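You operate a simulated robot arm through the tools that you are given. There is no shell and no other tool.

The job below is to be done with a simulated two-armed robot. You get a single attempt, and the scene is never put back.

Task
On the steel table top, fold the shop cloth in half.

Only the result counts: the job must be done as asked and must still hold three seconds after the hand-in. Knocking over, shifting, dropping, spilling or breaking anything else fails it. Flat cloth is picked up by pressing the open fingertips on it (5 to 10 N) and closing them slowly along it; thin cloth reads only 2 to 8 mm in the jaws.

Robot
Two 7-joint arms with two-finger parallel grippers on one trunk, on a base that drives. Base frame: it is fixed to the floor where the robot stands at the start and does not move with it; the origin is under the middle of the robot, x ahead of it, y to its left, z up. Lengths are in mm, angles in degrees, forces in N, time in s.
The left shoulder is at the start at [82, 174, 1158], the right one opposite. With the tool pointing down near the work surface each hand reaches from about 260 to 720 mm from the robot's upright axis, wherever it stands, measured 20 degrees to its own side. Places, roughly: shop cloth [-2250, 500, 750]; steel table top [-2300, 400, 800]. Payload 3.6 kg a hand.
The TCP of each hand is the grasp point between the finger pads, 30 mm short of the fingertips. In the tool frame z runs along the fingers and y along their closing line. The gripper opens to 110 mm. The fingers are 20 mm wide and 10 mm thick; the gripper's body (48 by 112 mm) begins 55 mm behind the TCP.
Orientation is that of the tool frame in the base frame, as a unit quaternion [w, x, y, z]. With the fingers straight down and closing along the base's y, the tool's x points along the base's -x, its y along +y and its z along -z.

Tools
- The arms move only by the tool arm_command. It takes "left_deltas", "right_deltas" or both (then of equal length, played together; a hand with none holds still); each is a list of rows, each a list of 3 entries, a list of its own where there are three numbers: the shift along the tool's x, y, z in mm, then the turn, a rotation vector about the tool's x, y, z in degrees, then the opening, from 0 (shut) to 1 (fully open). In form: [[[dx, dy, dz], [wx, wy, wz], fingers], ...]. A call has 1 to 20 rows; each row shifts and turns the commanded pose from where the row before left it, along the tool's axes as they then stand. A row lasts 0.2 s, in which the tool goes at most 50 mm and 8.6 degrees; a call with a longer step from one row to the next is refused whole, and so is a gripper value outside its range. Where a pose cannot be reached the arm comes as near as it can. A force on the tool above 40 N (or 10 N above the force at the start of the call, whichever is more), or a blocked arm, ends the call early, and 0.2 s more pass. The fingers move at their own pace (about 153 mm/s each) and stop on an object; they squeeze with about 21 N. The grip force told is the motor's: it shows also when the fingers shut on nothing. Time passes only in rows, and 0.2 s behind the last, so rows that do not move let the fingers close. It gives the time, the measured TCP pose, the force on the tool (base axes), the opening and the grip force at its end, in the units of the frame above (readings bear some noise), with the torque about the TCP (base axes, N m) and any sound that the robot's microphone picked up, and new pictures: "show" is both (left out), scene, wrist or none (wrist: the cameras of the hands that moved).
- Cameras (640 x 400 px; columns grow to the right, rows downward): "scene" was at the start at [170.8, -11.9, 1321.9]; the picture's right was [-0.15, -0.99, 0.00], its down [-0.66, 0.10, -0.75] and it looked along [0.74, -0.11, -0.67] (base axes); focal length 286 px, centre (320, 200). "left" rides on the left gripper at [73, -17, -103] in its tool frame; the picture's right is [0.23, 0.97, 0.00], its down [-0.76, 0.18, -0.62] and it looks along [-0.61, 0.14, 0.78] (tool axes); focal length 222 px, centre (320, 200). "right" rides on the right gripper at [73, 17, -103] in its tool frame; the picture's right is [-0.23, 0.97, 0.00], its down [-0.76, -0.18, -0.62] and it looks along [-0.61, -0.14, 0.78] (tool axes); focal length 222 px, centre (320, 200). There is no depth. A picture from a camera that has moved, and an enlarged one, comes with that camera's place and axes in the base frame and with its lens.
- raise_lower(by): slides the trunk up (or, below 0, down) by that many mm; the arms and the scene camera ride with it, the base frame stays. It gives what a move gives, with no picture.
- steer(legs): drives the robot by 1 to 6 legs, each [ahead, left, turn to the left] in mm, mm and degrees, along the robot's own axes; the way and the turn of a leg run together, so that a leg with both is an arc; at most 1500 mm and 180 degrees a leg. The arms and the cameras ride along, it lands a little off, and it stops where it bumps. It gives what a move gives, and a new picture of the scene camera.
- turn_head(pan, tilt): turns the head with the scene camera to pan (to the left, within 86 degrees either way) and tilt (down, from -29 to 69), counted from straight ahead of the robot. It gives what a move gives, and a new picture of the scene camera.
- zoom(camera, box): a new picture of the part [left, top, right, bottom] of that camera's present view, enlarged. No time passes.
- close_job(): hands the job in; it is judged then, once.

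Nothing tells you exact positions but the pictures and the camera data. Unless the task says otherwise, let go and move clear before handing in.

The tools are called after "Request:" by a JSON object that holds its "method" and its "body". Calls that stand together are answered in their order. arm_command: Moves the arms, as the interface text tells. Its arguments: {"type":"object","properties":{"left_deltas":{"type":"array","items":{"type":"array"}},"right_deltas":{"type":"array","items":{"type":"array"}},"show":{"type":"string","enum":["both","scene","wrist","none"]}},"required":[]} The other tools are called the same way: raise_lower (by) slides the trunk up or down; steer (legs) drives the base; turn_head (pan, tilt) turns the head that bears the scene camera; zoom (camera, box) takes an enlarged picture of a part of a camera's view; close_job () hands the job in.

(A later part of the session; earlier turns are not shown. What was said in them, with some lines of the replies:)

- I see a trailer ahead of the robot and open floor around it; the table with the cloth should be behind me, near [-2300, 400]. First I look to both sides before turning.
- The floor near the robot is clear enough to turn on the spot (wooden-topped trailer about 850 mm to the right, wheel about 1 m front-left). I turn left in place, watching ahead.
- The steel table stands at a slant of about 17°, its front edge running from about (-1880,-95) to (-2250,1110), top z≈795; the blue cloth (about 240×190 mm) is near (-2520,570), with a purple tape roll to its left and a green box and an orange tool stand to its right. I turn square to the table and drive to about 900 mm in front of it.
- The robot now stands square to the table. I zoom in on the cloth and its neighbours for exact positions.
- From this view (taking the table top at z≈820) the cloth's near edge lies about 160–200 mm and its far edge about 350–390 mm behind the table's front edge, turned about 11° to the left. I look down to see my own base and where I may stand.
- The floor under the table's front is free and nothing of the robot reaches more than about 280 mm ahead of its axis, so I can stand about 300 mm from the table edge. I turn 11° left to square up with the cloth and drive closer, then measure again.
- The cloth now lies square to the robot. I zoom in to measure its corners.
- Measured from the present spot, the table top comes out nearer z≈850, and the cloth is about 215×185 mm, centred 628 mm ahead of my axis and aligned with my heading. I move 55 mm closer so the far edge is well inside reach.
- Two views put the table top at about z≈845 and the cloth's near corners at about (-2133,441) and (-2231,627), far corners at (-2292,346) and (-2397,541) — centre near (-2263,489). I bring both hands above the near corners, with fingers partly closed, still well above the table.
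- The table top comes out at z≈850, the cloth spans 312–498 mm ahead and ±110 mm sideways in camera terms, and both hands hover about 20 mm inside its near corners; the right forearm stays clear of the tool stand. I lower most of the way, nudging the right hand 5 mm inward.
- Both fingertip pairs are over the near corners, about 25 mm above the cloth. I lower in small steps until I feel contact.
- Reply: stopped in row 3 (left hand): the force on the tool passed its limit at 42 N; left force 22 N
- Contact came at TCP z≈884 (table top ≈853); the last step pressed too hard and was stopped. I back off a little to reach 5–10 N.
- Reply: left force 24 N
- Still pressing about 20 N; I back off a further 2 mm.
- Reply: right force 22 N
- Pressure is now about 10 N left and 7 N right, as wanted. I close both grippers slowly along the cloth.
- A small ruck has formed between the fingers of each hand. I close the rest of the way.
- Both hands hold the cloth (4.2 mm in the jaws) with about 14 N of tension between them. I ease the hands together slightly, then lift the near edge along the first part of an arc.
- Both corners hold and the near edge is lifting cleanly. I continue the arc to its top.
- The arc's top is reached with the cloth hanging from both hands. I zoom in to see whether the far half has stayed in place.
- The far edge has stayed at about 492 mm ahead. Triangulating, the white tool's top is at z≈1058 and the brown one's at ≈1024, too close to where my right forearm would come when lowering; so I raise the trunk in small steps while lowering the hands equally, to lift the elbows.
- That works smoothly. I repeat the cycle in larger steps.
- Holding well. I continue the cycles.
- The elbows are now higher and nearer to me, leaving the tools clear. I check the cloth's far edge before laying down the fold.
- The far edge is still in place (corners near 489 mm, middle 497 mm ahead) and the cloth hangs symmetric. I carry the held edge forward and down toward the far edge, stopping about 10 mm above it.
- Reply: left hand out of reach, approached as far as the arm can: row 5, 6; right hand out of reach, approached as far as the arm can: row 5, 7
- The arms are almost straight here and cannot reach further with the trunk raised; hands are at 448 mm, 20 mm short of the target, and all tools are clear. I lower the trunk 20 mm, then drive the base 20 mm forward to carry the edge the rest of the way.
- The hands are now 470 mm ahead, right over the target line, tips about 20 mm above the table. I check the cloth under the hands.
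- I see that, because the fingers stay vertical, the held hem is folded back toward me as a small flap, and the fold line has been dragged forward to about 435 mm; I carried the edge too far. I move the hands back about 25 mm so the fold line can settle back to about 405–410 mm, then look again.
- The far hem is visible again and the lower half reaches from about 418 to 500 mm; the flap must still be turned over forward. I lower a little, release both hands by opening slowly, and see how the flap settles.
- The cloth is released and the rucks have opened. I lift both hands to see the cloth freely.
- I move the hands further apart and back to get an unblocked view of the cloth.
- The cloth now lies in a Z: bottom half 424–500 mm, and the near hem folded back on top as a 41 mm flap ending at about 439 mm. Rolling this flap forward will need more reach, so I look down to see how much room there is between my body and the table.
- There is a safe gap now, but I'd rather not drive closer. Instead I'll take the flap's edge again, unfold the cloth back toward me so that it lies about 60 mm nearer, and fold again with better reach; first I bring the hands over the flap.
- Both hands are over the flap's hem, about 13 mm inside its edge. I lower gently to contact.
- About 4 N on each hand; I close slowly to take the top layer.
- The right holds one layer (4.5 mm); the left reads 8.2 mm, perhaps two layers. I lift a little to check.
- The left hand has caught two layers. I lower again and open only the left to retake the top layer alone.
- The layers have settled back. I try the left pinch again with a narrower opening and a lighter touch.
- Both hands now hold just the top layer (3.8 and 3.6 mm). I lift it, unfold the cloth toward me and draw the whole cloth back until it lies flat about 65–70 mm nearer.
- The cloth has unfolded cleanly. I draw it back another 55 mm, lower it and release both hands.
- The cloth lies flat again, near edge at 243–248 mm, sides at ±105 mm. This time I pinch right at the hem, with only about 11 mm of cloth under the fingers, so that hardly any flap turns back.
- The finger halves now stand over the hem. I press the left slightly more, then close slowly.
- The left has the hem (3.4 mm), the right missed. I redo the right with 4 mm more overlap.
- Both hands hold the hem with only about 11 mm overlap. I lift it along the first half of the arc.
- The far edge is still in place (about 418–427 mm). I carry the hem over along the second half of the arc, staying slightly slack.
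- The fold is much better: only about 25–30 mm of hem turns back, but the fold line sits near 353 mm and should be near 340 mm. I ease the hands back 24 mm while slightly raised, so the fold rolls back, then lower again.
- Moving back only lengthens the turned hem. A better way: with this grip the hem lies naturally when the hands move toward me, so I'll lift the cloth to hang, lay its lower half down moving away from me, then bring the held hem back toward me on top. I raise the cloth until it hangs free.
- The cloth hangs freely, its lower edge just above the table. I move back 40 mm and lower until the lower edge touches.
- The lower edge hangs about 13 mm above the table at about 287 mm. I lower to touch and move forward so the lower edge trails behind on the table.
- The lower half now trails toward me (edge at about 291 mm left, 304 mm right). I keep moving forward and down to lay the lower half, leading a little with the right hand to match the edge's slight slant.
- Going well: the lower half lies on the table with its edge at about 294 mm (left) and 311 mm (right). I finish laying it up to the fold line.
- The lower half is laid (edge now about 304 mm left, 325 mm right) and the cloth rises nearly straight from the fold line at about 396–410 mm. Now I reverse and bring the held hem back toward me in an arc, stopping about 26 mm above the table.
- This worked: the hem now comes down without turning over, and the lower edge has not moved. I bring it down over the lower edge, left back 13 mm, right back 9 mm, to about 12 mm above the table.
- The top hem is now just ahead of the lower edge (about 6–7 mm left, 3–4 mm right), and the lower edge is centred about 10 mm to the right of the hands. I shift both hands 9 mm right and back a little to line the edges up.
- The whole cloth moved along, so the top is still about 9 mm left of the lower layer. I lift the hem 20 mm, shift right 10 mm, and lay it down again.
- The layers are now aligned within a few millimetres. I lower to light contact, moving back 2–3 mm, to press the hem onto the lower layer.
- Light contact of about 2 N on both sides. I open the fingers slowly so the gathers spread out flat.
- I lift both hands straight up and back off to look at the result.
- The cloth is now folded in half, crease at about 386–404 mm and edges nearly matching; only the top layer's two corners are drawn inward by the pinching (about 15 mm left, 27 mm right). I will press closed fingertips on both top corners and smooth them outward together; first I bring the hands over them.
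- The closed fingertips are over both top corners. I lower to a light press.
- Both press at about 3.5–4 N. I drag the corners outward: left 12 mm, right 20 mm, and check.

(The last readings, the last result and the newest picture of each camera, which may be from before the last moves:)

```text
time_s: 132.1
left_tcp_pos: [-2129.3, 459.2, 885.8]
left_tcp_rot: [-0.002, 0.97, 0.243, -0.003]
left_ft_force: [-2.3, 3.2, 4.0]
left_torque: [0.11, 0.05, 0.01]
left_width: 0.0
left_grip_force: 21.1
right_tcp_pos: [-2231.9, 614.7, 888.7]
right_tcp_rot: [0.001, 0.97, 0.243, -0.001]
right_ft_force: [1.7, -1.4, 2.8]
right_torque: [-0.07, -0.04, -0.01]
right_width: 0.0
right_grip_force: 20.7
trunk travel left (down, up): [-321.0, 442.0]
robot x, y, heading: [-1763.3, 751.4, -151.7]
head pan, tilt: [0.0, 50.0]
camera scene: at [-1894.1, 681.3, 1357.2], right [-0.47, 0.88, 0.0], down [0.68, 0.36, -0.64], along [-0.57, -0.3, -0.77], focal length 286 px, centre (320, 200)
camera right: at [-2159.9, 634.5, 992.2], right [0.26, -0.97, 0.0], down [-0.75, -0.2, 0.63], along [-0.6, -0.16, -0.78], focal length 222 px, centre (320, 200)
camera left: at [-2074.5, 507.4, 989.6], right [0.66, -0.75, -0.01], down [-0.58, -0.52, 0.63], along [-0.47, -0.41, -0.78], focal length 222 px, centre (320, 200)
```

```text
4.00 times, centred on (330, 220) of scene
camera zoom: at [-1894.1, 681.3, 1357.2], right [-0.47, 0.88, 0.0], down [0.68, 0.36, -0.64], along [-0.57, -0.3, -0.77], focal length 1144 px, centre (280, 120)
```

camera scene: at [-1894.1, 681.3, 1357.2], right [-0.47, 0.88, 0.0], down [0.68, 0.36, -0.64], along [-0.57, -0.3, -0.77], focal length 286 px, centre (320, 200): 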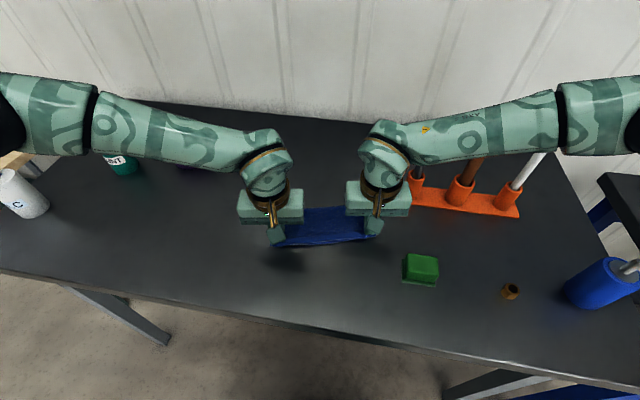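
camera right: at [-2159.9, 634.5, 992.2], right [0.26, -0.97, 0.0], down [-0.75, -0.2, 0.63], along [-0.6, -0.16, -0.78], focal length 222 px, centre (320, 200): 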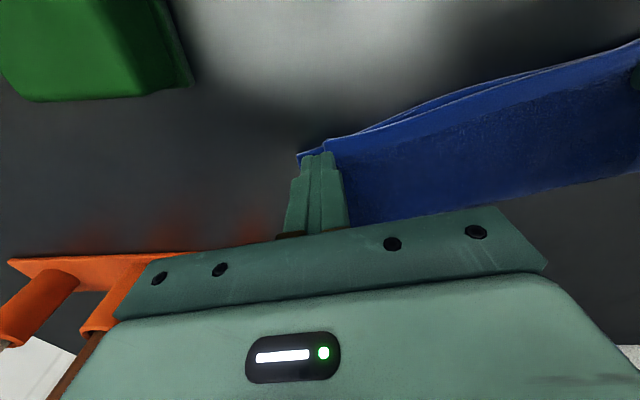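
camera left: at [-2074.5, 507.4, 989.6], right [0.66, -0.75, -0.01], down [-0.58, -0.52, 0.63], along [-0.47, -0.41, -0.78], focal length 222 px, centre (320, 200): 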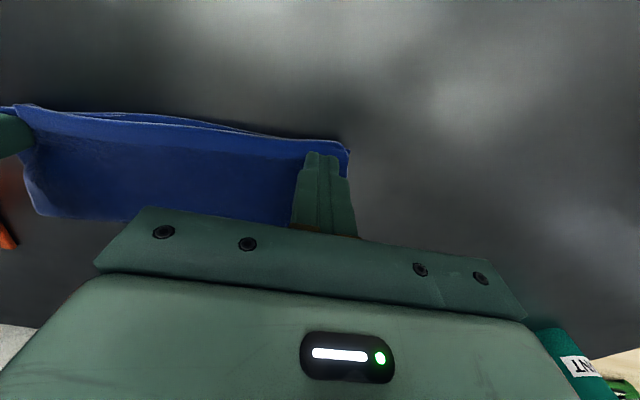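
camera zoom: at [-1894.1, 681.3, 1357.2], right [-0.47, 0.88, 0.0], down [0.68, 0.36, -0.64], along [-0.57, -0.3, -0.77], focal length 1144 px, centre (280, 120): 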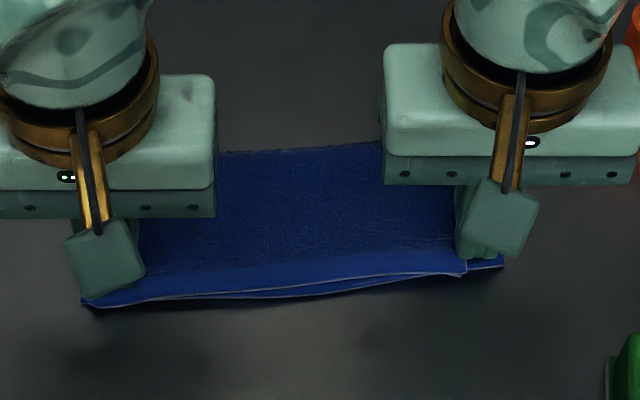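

The top edge has straightened and the left corner now matches; the right fingertips slipped part of the way. I lift the right hand to see its corner while the left keeps pressing.

Request:
{"method": "arm_command", "body": {"left_deltas": [[[0, 0, 0], [0, 0, 0], 0], [[0, 0, 0], [0, 0, 0], 0], [[0, 0, 0], [0, 0, 0], 0], [[0, 0, 0], [0, 0, 0], 0]], "right_deltas": [[[0, 0, -10], [0, 0, 0], 0], [[0, 0, -20], [0, 0, 0], 0], [[10, -30, -20], [0, 0, 0], 0], [[10, -30, 0], [0, 0, 0], 0]], "show": "both"}}

Request:
{"method": "zoom", "body": {"camera": "scene", "box": [250, 170, 410, 270]}}

```text
time_s: 133.1
left_tcp_pos: [-2131.6, 458.5, 886.4]
left_tcp_rot: [-0.001, 0.97, 0.244, -0.003]
left_ft_force: [0.0, -0.2, 4.6]
left_torque: [0.01, -0.02, 0.01]
left_width: 0.0
left_grip_force: 20.8
right_tcp_pos: [-2243.6, 677.3, 938.6]
right_tcp_rot: [0.002, 0.97, 0.242, -0.002]
right_ft_force: [-0.2, 0.6, 0.3]
right_torque: [0.02, -0.01, -0.01]
right_width: 0.1
right_grip_force: 21.1
trunk travel left (down, up): [-321.0, 442.0]
robot x, y, heading: [-1762.3, 751.1, -152.2]
head pan, tilt: [0.0, 50.0]
camera scene: at [-1894.3, 681.5, 1357.2], right [-0.47, 0.88, 0.0], down [0.68, 0.36, -0.64], along [-0.57, -0.3, -0.77], focal length 286 px, centre (320, 200)
camera right: at [-2170.7, 697.0, 1042.0], right [0.26, -0.97, 0.0], down [-0.75, -0.2, 0.63], along [-0.6, -0.16, -0.78], focal length 222 px, centre (320, 200)
camera left: at [-2074.6, 507.4, 989.5], right [0.66, -0.75, 0.0], down [-0.58, -0.52, 0.63], along [-0.47, -0.41, -0.78], focal length 222 px, centre (320, 200)
```

scene: 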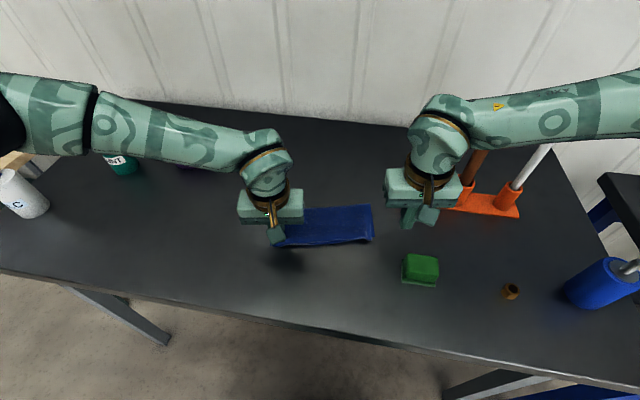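
right: 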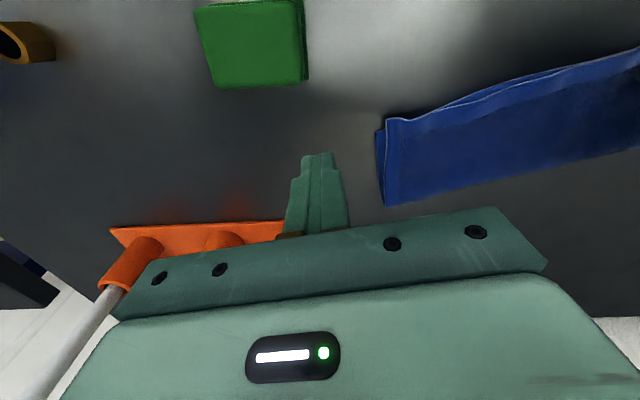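
left: 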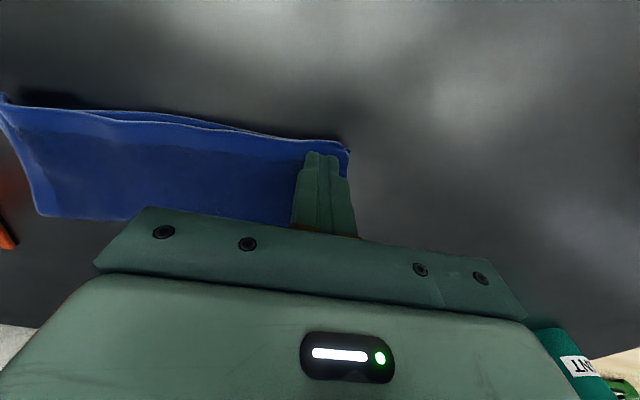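

```text
4.00 times, centred on (330, 220) of scene
camera zoom: at [-1894.3, 681.5, 1357.2], right [-0.47, 0.88, 0.0], down [0.68, 0.36, -0.64], along [-0.57, -0.3, -0.77], focal length 1144 px, centre (280, 120)
```

zoom: 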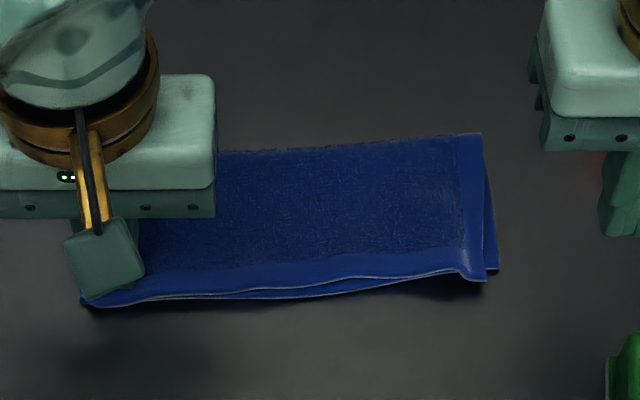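

The right corner now lies within about 7 mm of the lower one. I lift the left hand straight up and clear.

Request:
{"method": "arm_command", "body": {"left_deltas": [[[0, 0, -6], [0, 0, 0], 0], [[0, 0, -10], [0, 0, 0], 0], [[0, 0, -20], [0, 0, 0], 0], [[5, 15, -20], [0, 0, 0], 0], [[15, 30, -20], [0, 0, 0], 0], [[20, 35, -15], [0, 0, 0], 0], [[20, 20, 0], [0, 0, 0], 0], [[0, 0, 0], [0, 0, 0], 0]], "right_deltas": [[[0, 0, 0], [0, 0, 0], 0], [[0, 0, 0], [0, 0, 0], 0], [[0, 0, -10], [0, 0, 0], 0], [[10, 0, -15], [0, 0, 0], 0], [[15, -10, -10], [0, 0, 0], 0], [[15, -10, 0], [0, 0, 0], 0], [[0, 0, 0], [0, 0, 0], 0], [[0, 0, 0], [0, 0, 0], 0]], "show": "both"}}

Request:
{"method": "zoom", "body": {"camera": "scene", "box": [250, 170, 410, 270]}}

Request:
{"method": "zoom", "body": {"camera": "left", "box": [0, 40, 340, 250]}}

Request:
{"method": "zoom", "body": {"camera": "right", "box": [340, 30, 640, 220]}}

```text
time_s: 134.9
left_tcp_pos: [-2031.5, 398.6, 976.0]
left_tcp_rot: [-0.001, 0.97, 0.244, -0.004]
left_ft_force: [-0.9, -0.7, 0.1]
left_torque: [0.0, 0.01, 0.02]
left_width: 0.1
left_grip_force: 20.9
right_tcp_pos: [-2216.4, 714.1, 973.0]
right_tcp_rot: [0.002, 0.97, 0.242, -0.001]
right_ft_force: [0.1, -0.2, 0.1]
right_torque: [0.03, 0.01, 0.01]
right_width: 0.0
right_grip_force: 21.0
trunk travel left (down, up): [-321.0, 442.0]
robot x, y, heading: [-1760.8, 749.3, -151.9]
head pan, tilt: [0.0, 50.0]
camera scene: at [-1894.8, 681.3, 1357.1], right [-0.47, 0.88, 0.0], down [0.68, 0.36, -0.64], along [-0.57, -0.3, -0.77], focal length 286 px, centre (320, 200)
camera right: at [-2144.4, 733.7, 1076.5], right [0.26, -0.97, 0.0], down [-0.75, -0.2, 0.63], along [-0.6, -0.16, -0.78], focal length 222 px, centre (320, 200)
camera left: at [-1973.9, 447.3, 1079.2], right [0.66, -0.75, -0.01], down [-0.58, -0.52, 0.63], along [-0.47, -0.41, -0.78], focal length 222 px, centre (320, 200)
```

scene: 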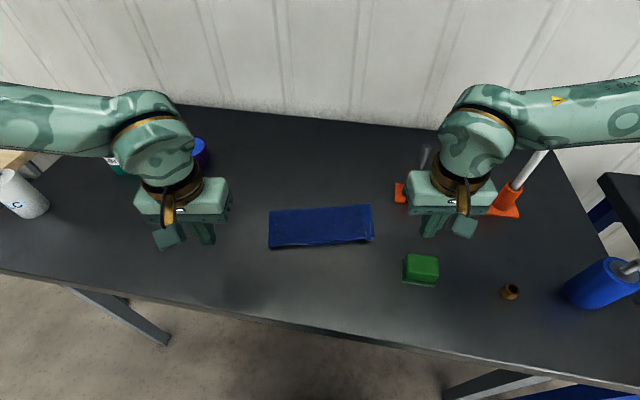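
right: 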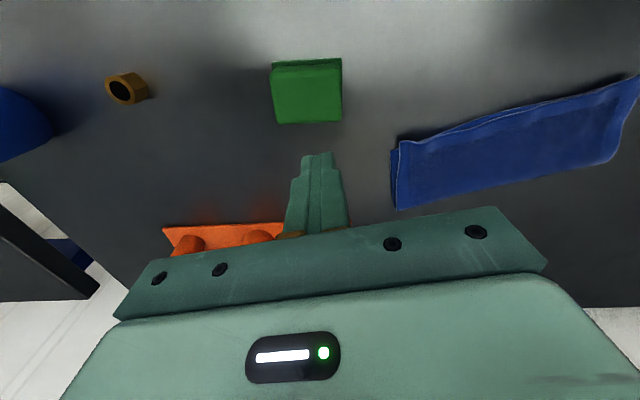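
left: 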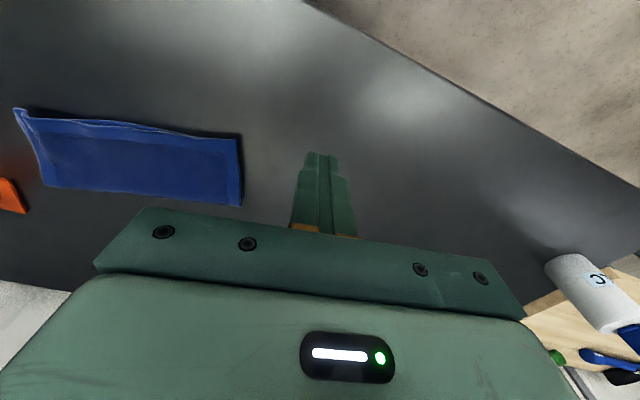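

```text
4.00 times, centred on (330, 220) of scene
camera zoom: at [-1894.8, 681.3, 1357.1], right [-0.47, 0.88, 0.0], down [0.68, 0.36, -0.64], along [-0.57, -0.3, -0.77], focal length 1144 px, centre (280, 120)
```

zoom: 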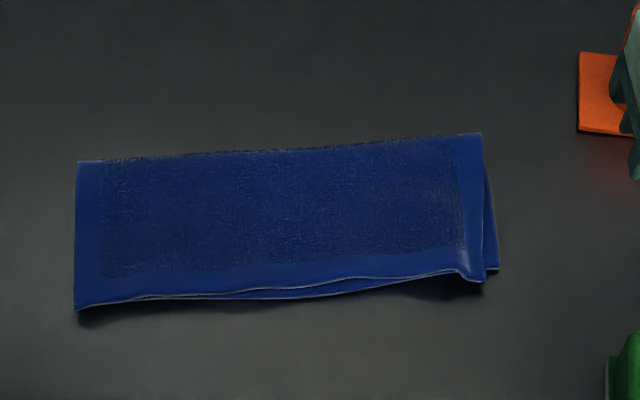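

```text
1.88 times, centred on (170, 145) of left
camera zoom: at [-1973.9, 447.3, 1079.2], right [0.66, -0.75, -0.01], down [-0.58, -0.52, 0.63], along [-0.47, -0.41, -0.78], focal length 418 px, centre (602, 304)
```

zoom: 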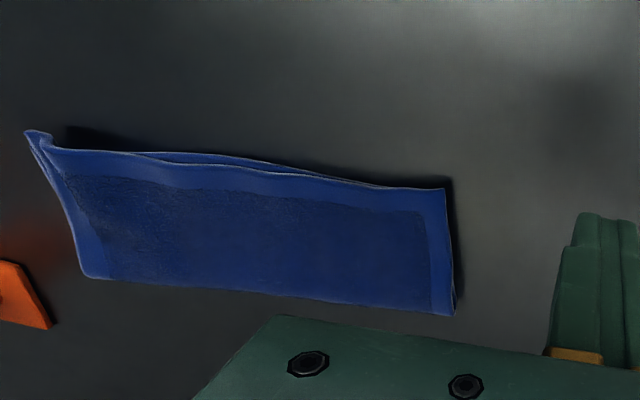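

```text
2.11 times, centred on (490, 125) of right
camera zoom: at [-2144.4, 733.7, 1076.5], right [0.26, -0.97, 0.0], down [-0.75, -0.2, 0.63], along [-0.6, -0.16, -0.78], focal length 468 px, centre (-38, 358)
```

zoom: 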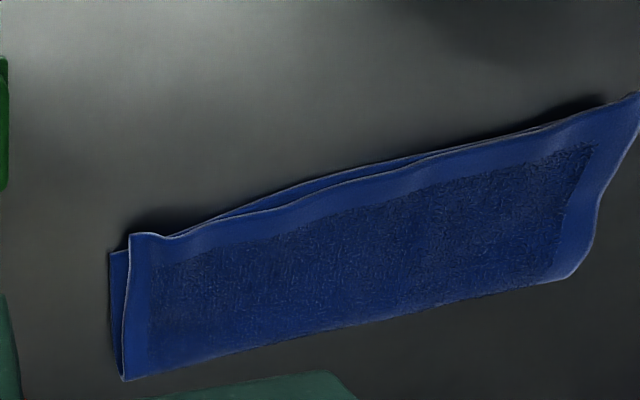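

The cloth lies folded neatly in half, edges and corners matching within several millimetres. I raise and retract the hands further, wait, and check that it holds and that nothing else has moved.

Request:
{"method": "arm_command", "body": {"left_deltas": [[[0, 0, -25], [0, 0, 0], 0.3], [[0, 0, -25], [0, 0, 0], 0.5], [[20, 10, -15], [0, 0, 0], 0.5], [[20, 10, 0], [0, 0, 0], 0.5], [[0, 0, 0], [0, 0, 0], 0.5], [[0, 0, 0], [0, 0, 0], 0.5], [[0, 0, 0], [0, 0, 0], 0.5], [[0, 0, 0], [0, 0, 0], 0.5], [[0, 0, 0], [0, 0, 0], 0.5], [[0, 0, 0], [0, 0, 0], 0.5], [[0, 0, 0], [0, 0, 0], 0.5], [[0, 0, 0], [0, 0, 0], 0.5]], "right_deltas": [[[0, 0, -25], [0, 0, 0], 0.3], [[0, 0, -25], [0, 0, 0], 0.5], [[20, 0, -15], [0, 0, 0], 0.5], [[20, 0, 0], [0, 0, 0], 0.5], [[0, 0, 0], [0, 0, 0], 0.5], [[0, 0, 0], [0, 0, 0], 0.5], [[0, 0, 0], [0, 0, 0], 0.5], [[0, 0, 0], [0, 0, 0], 0.5], [[0, 0, 0], [0, 0, 0], 0.5], [[0, 0, 0], [0, 0, 0], 0.5], [[0, 0, 0], [0, 0, 0], 0.5], [[0, 0, 0], [0, 0, 0], 0.5]], "show": "scene"}}

Request:
{"method": "zoom", "body": {"camera": "scene", "box": [250, 170, 410, 270]}}

Request:
{"method": "zoom", "body": {"camera": "right", "box": [0, 0, 640, 400]}}

```text
time_s: 137.5
left_tcp_pos: [-1984.4, 400.1, 1042.3]
left_tcp_rot: [-0.001, 0.97, 0.244, -0.003]
left_ft_force: [0.3, 0.4, 0.4]
left_torque: [-0.01, 0.02, -0.03]
left_width: 54.8
left_grip_force: 0.1
right_tcp_pos: [-2181.2, 731.2, 1038.3]
right_tcp_rot: [0.001, 0.97, 0.242, -0.002]
right_ft_force: [-0.1, -0.3, -0.5]
right_torque: [0.0, -0.02, 0.03]
right_width: 54.8
right_grip_force: 0.0
trunk travel left (down, up): [-321.0, 442.0]
robot x, y, heading: [-1758.4, 752.5, -151.8]
head pan, tilt: [0.0, 50.0]
camera scene: at [-1894.3, 680.9, 1357.2], right [-0.47, 0.88, 0.0], down [0.68, 0.36, -0.64], along [-0.57, -0.3, -0.77], focal length 286 px, centre (320, 200)
```

scene: 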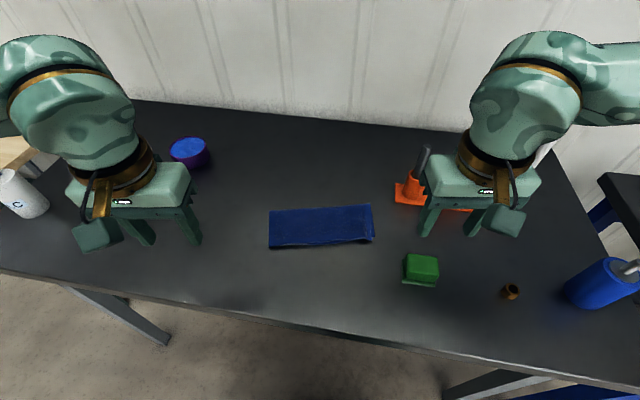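

```text
4.00 times, centred on (330, 220) of scene
camera zoom: at [-1894.3, 680.9, 1357.2], right [-0.47, 0.88, 0.0], down [0.68, 0.36, -0.64], along [-0.57, -0.3, -0.77], focal length 1144 px, centre (280, 120)
```

zoom: 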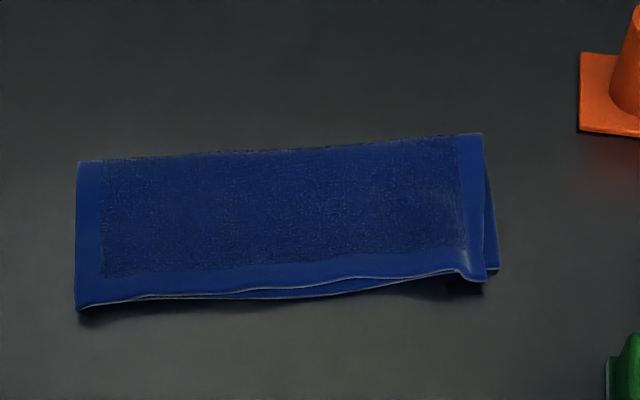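

```text
1.00 times, centred on (320, 200) of right (not enlarged: the box is as wide or as high as the picture)
camera zoom: at [-2108.8, 751.7, 1141.2], right [0.26, -0.97, 0.0], down [-0.75, -0.2, 0.63], along [-0.6, -0.16, -0.78], focal length 222 px, centre (320, 200)
```

zoom: 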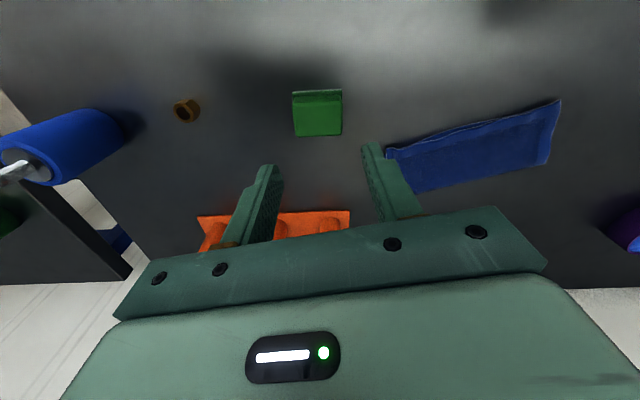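

The fold has held unchanged for over two seconds, and the green box, nut, bottle, tool stand and tape roll are where they were before. Both hands are open and clear of the cloth, so I hand the job in.

Request:
{"method": "close_job", "body": {}}

```text
The job is handed in.
```

The shop cloth is folded in half on the steel table top, and I have handed the job in. In the last picture the two layers match to within about 8 mm, worst at the right-hand corner. The fold held unchanged for over two seconds before hand-in.

- **How it went:** My first two tries folded the held edge back on itself, so I unfolded the cloth and laid it again a different way. As a result it now lies somewhat nearer the front edge of the table than where it started.
- **Other objects:** The green box, nut, bottle, tool stand, tape roll and talc bottle look unmoved. The paint can was hidden behind an arm in the final picture, but it looked in place in earlier views.
- **Robot:** Both hands are open and clear of the cloth.
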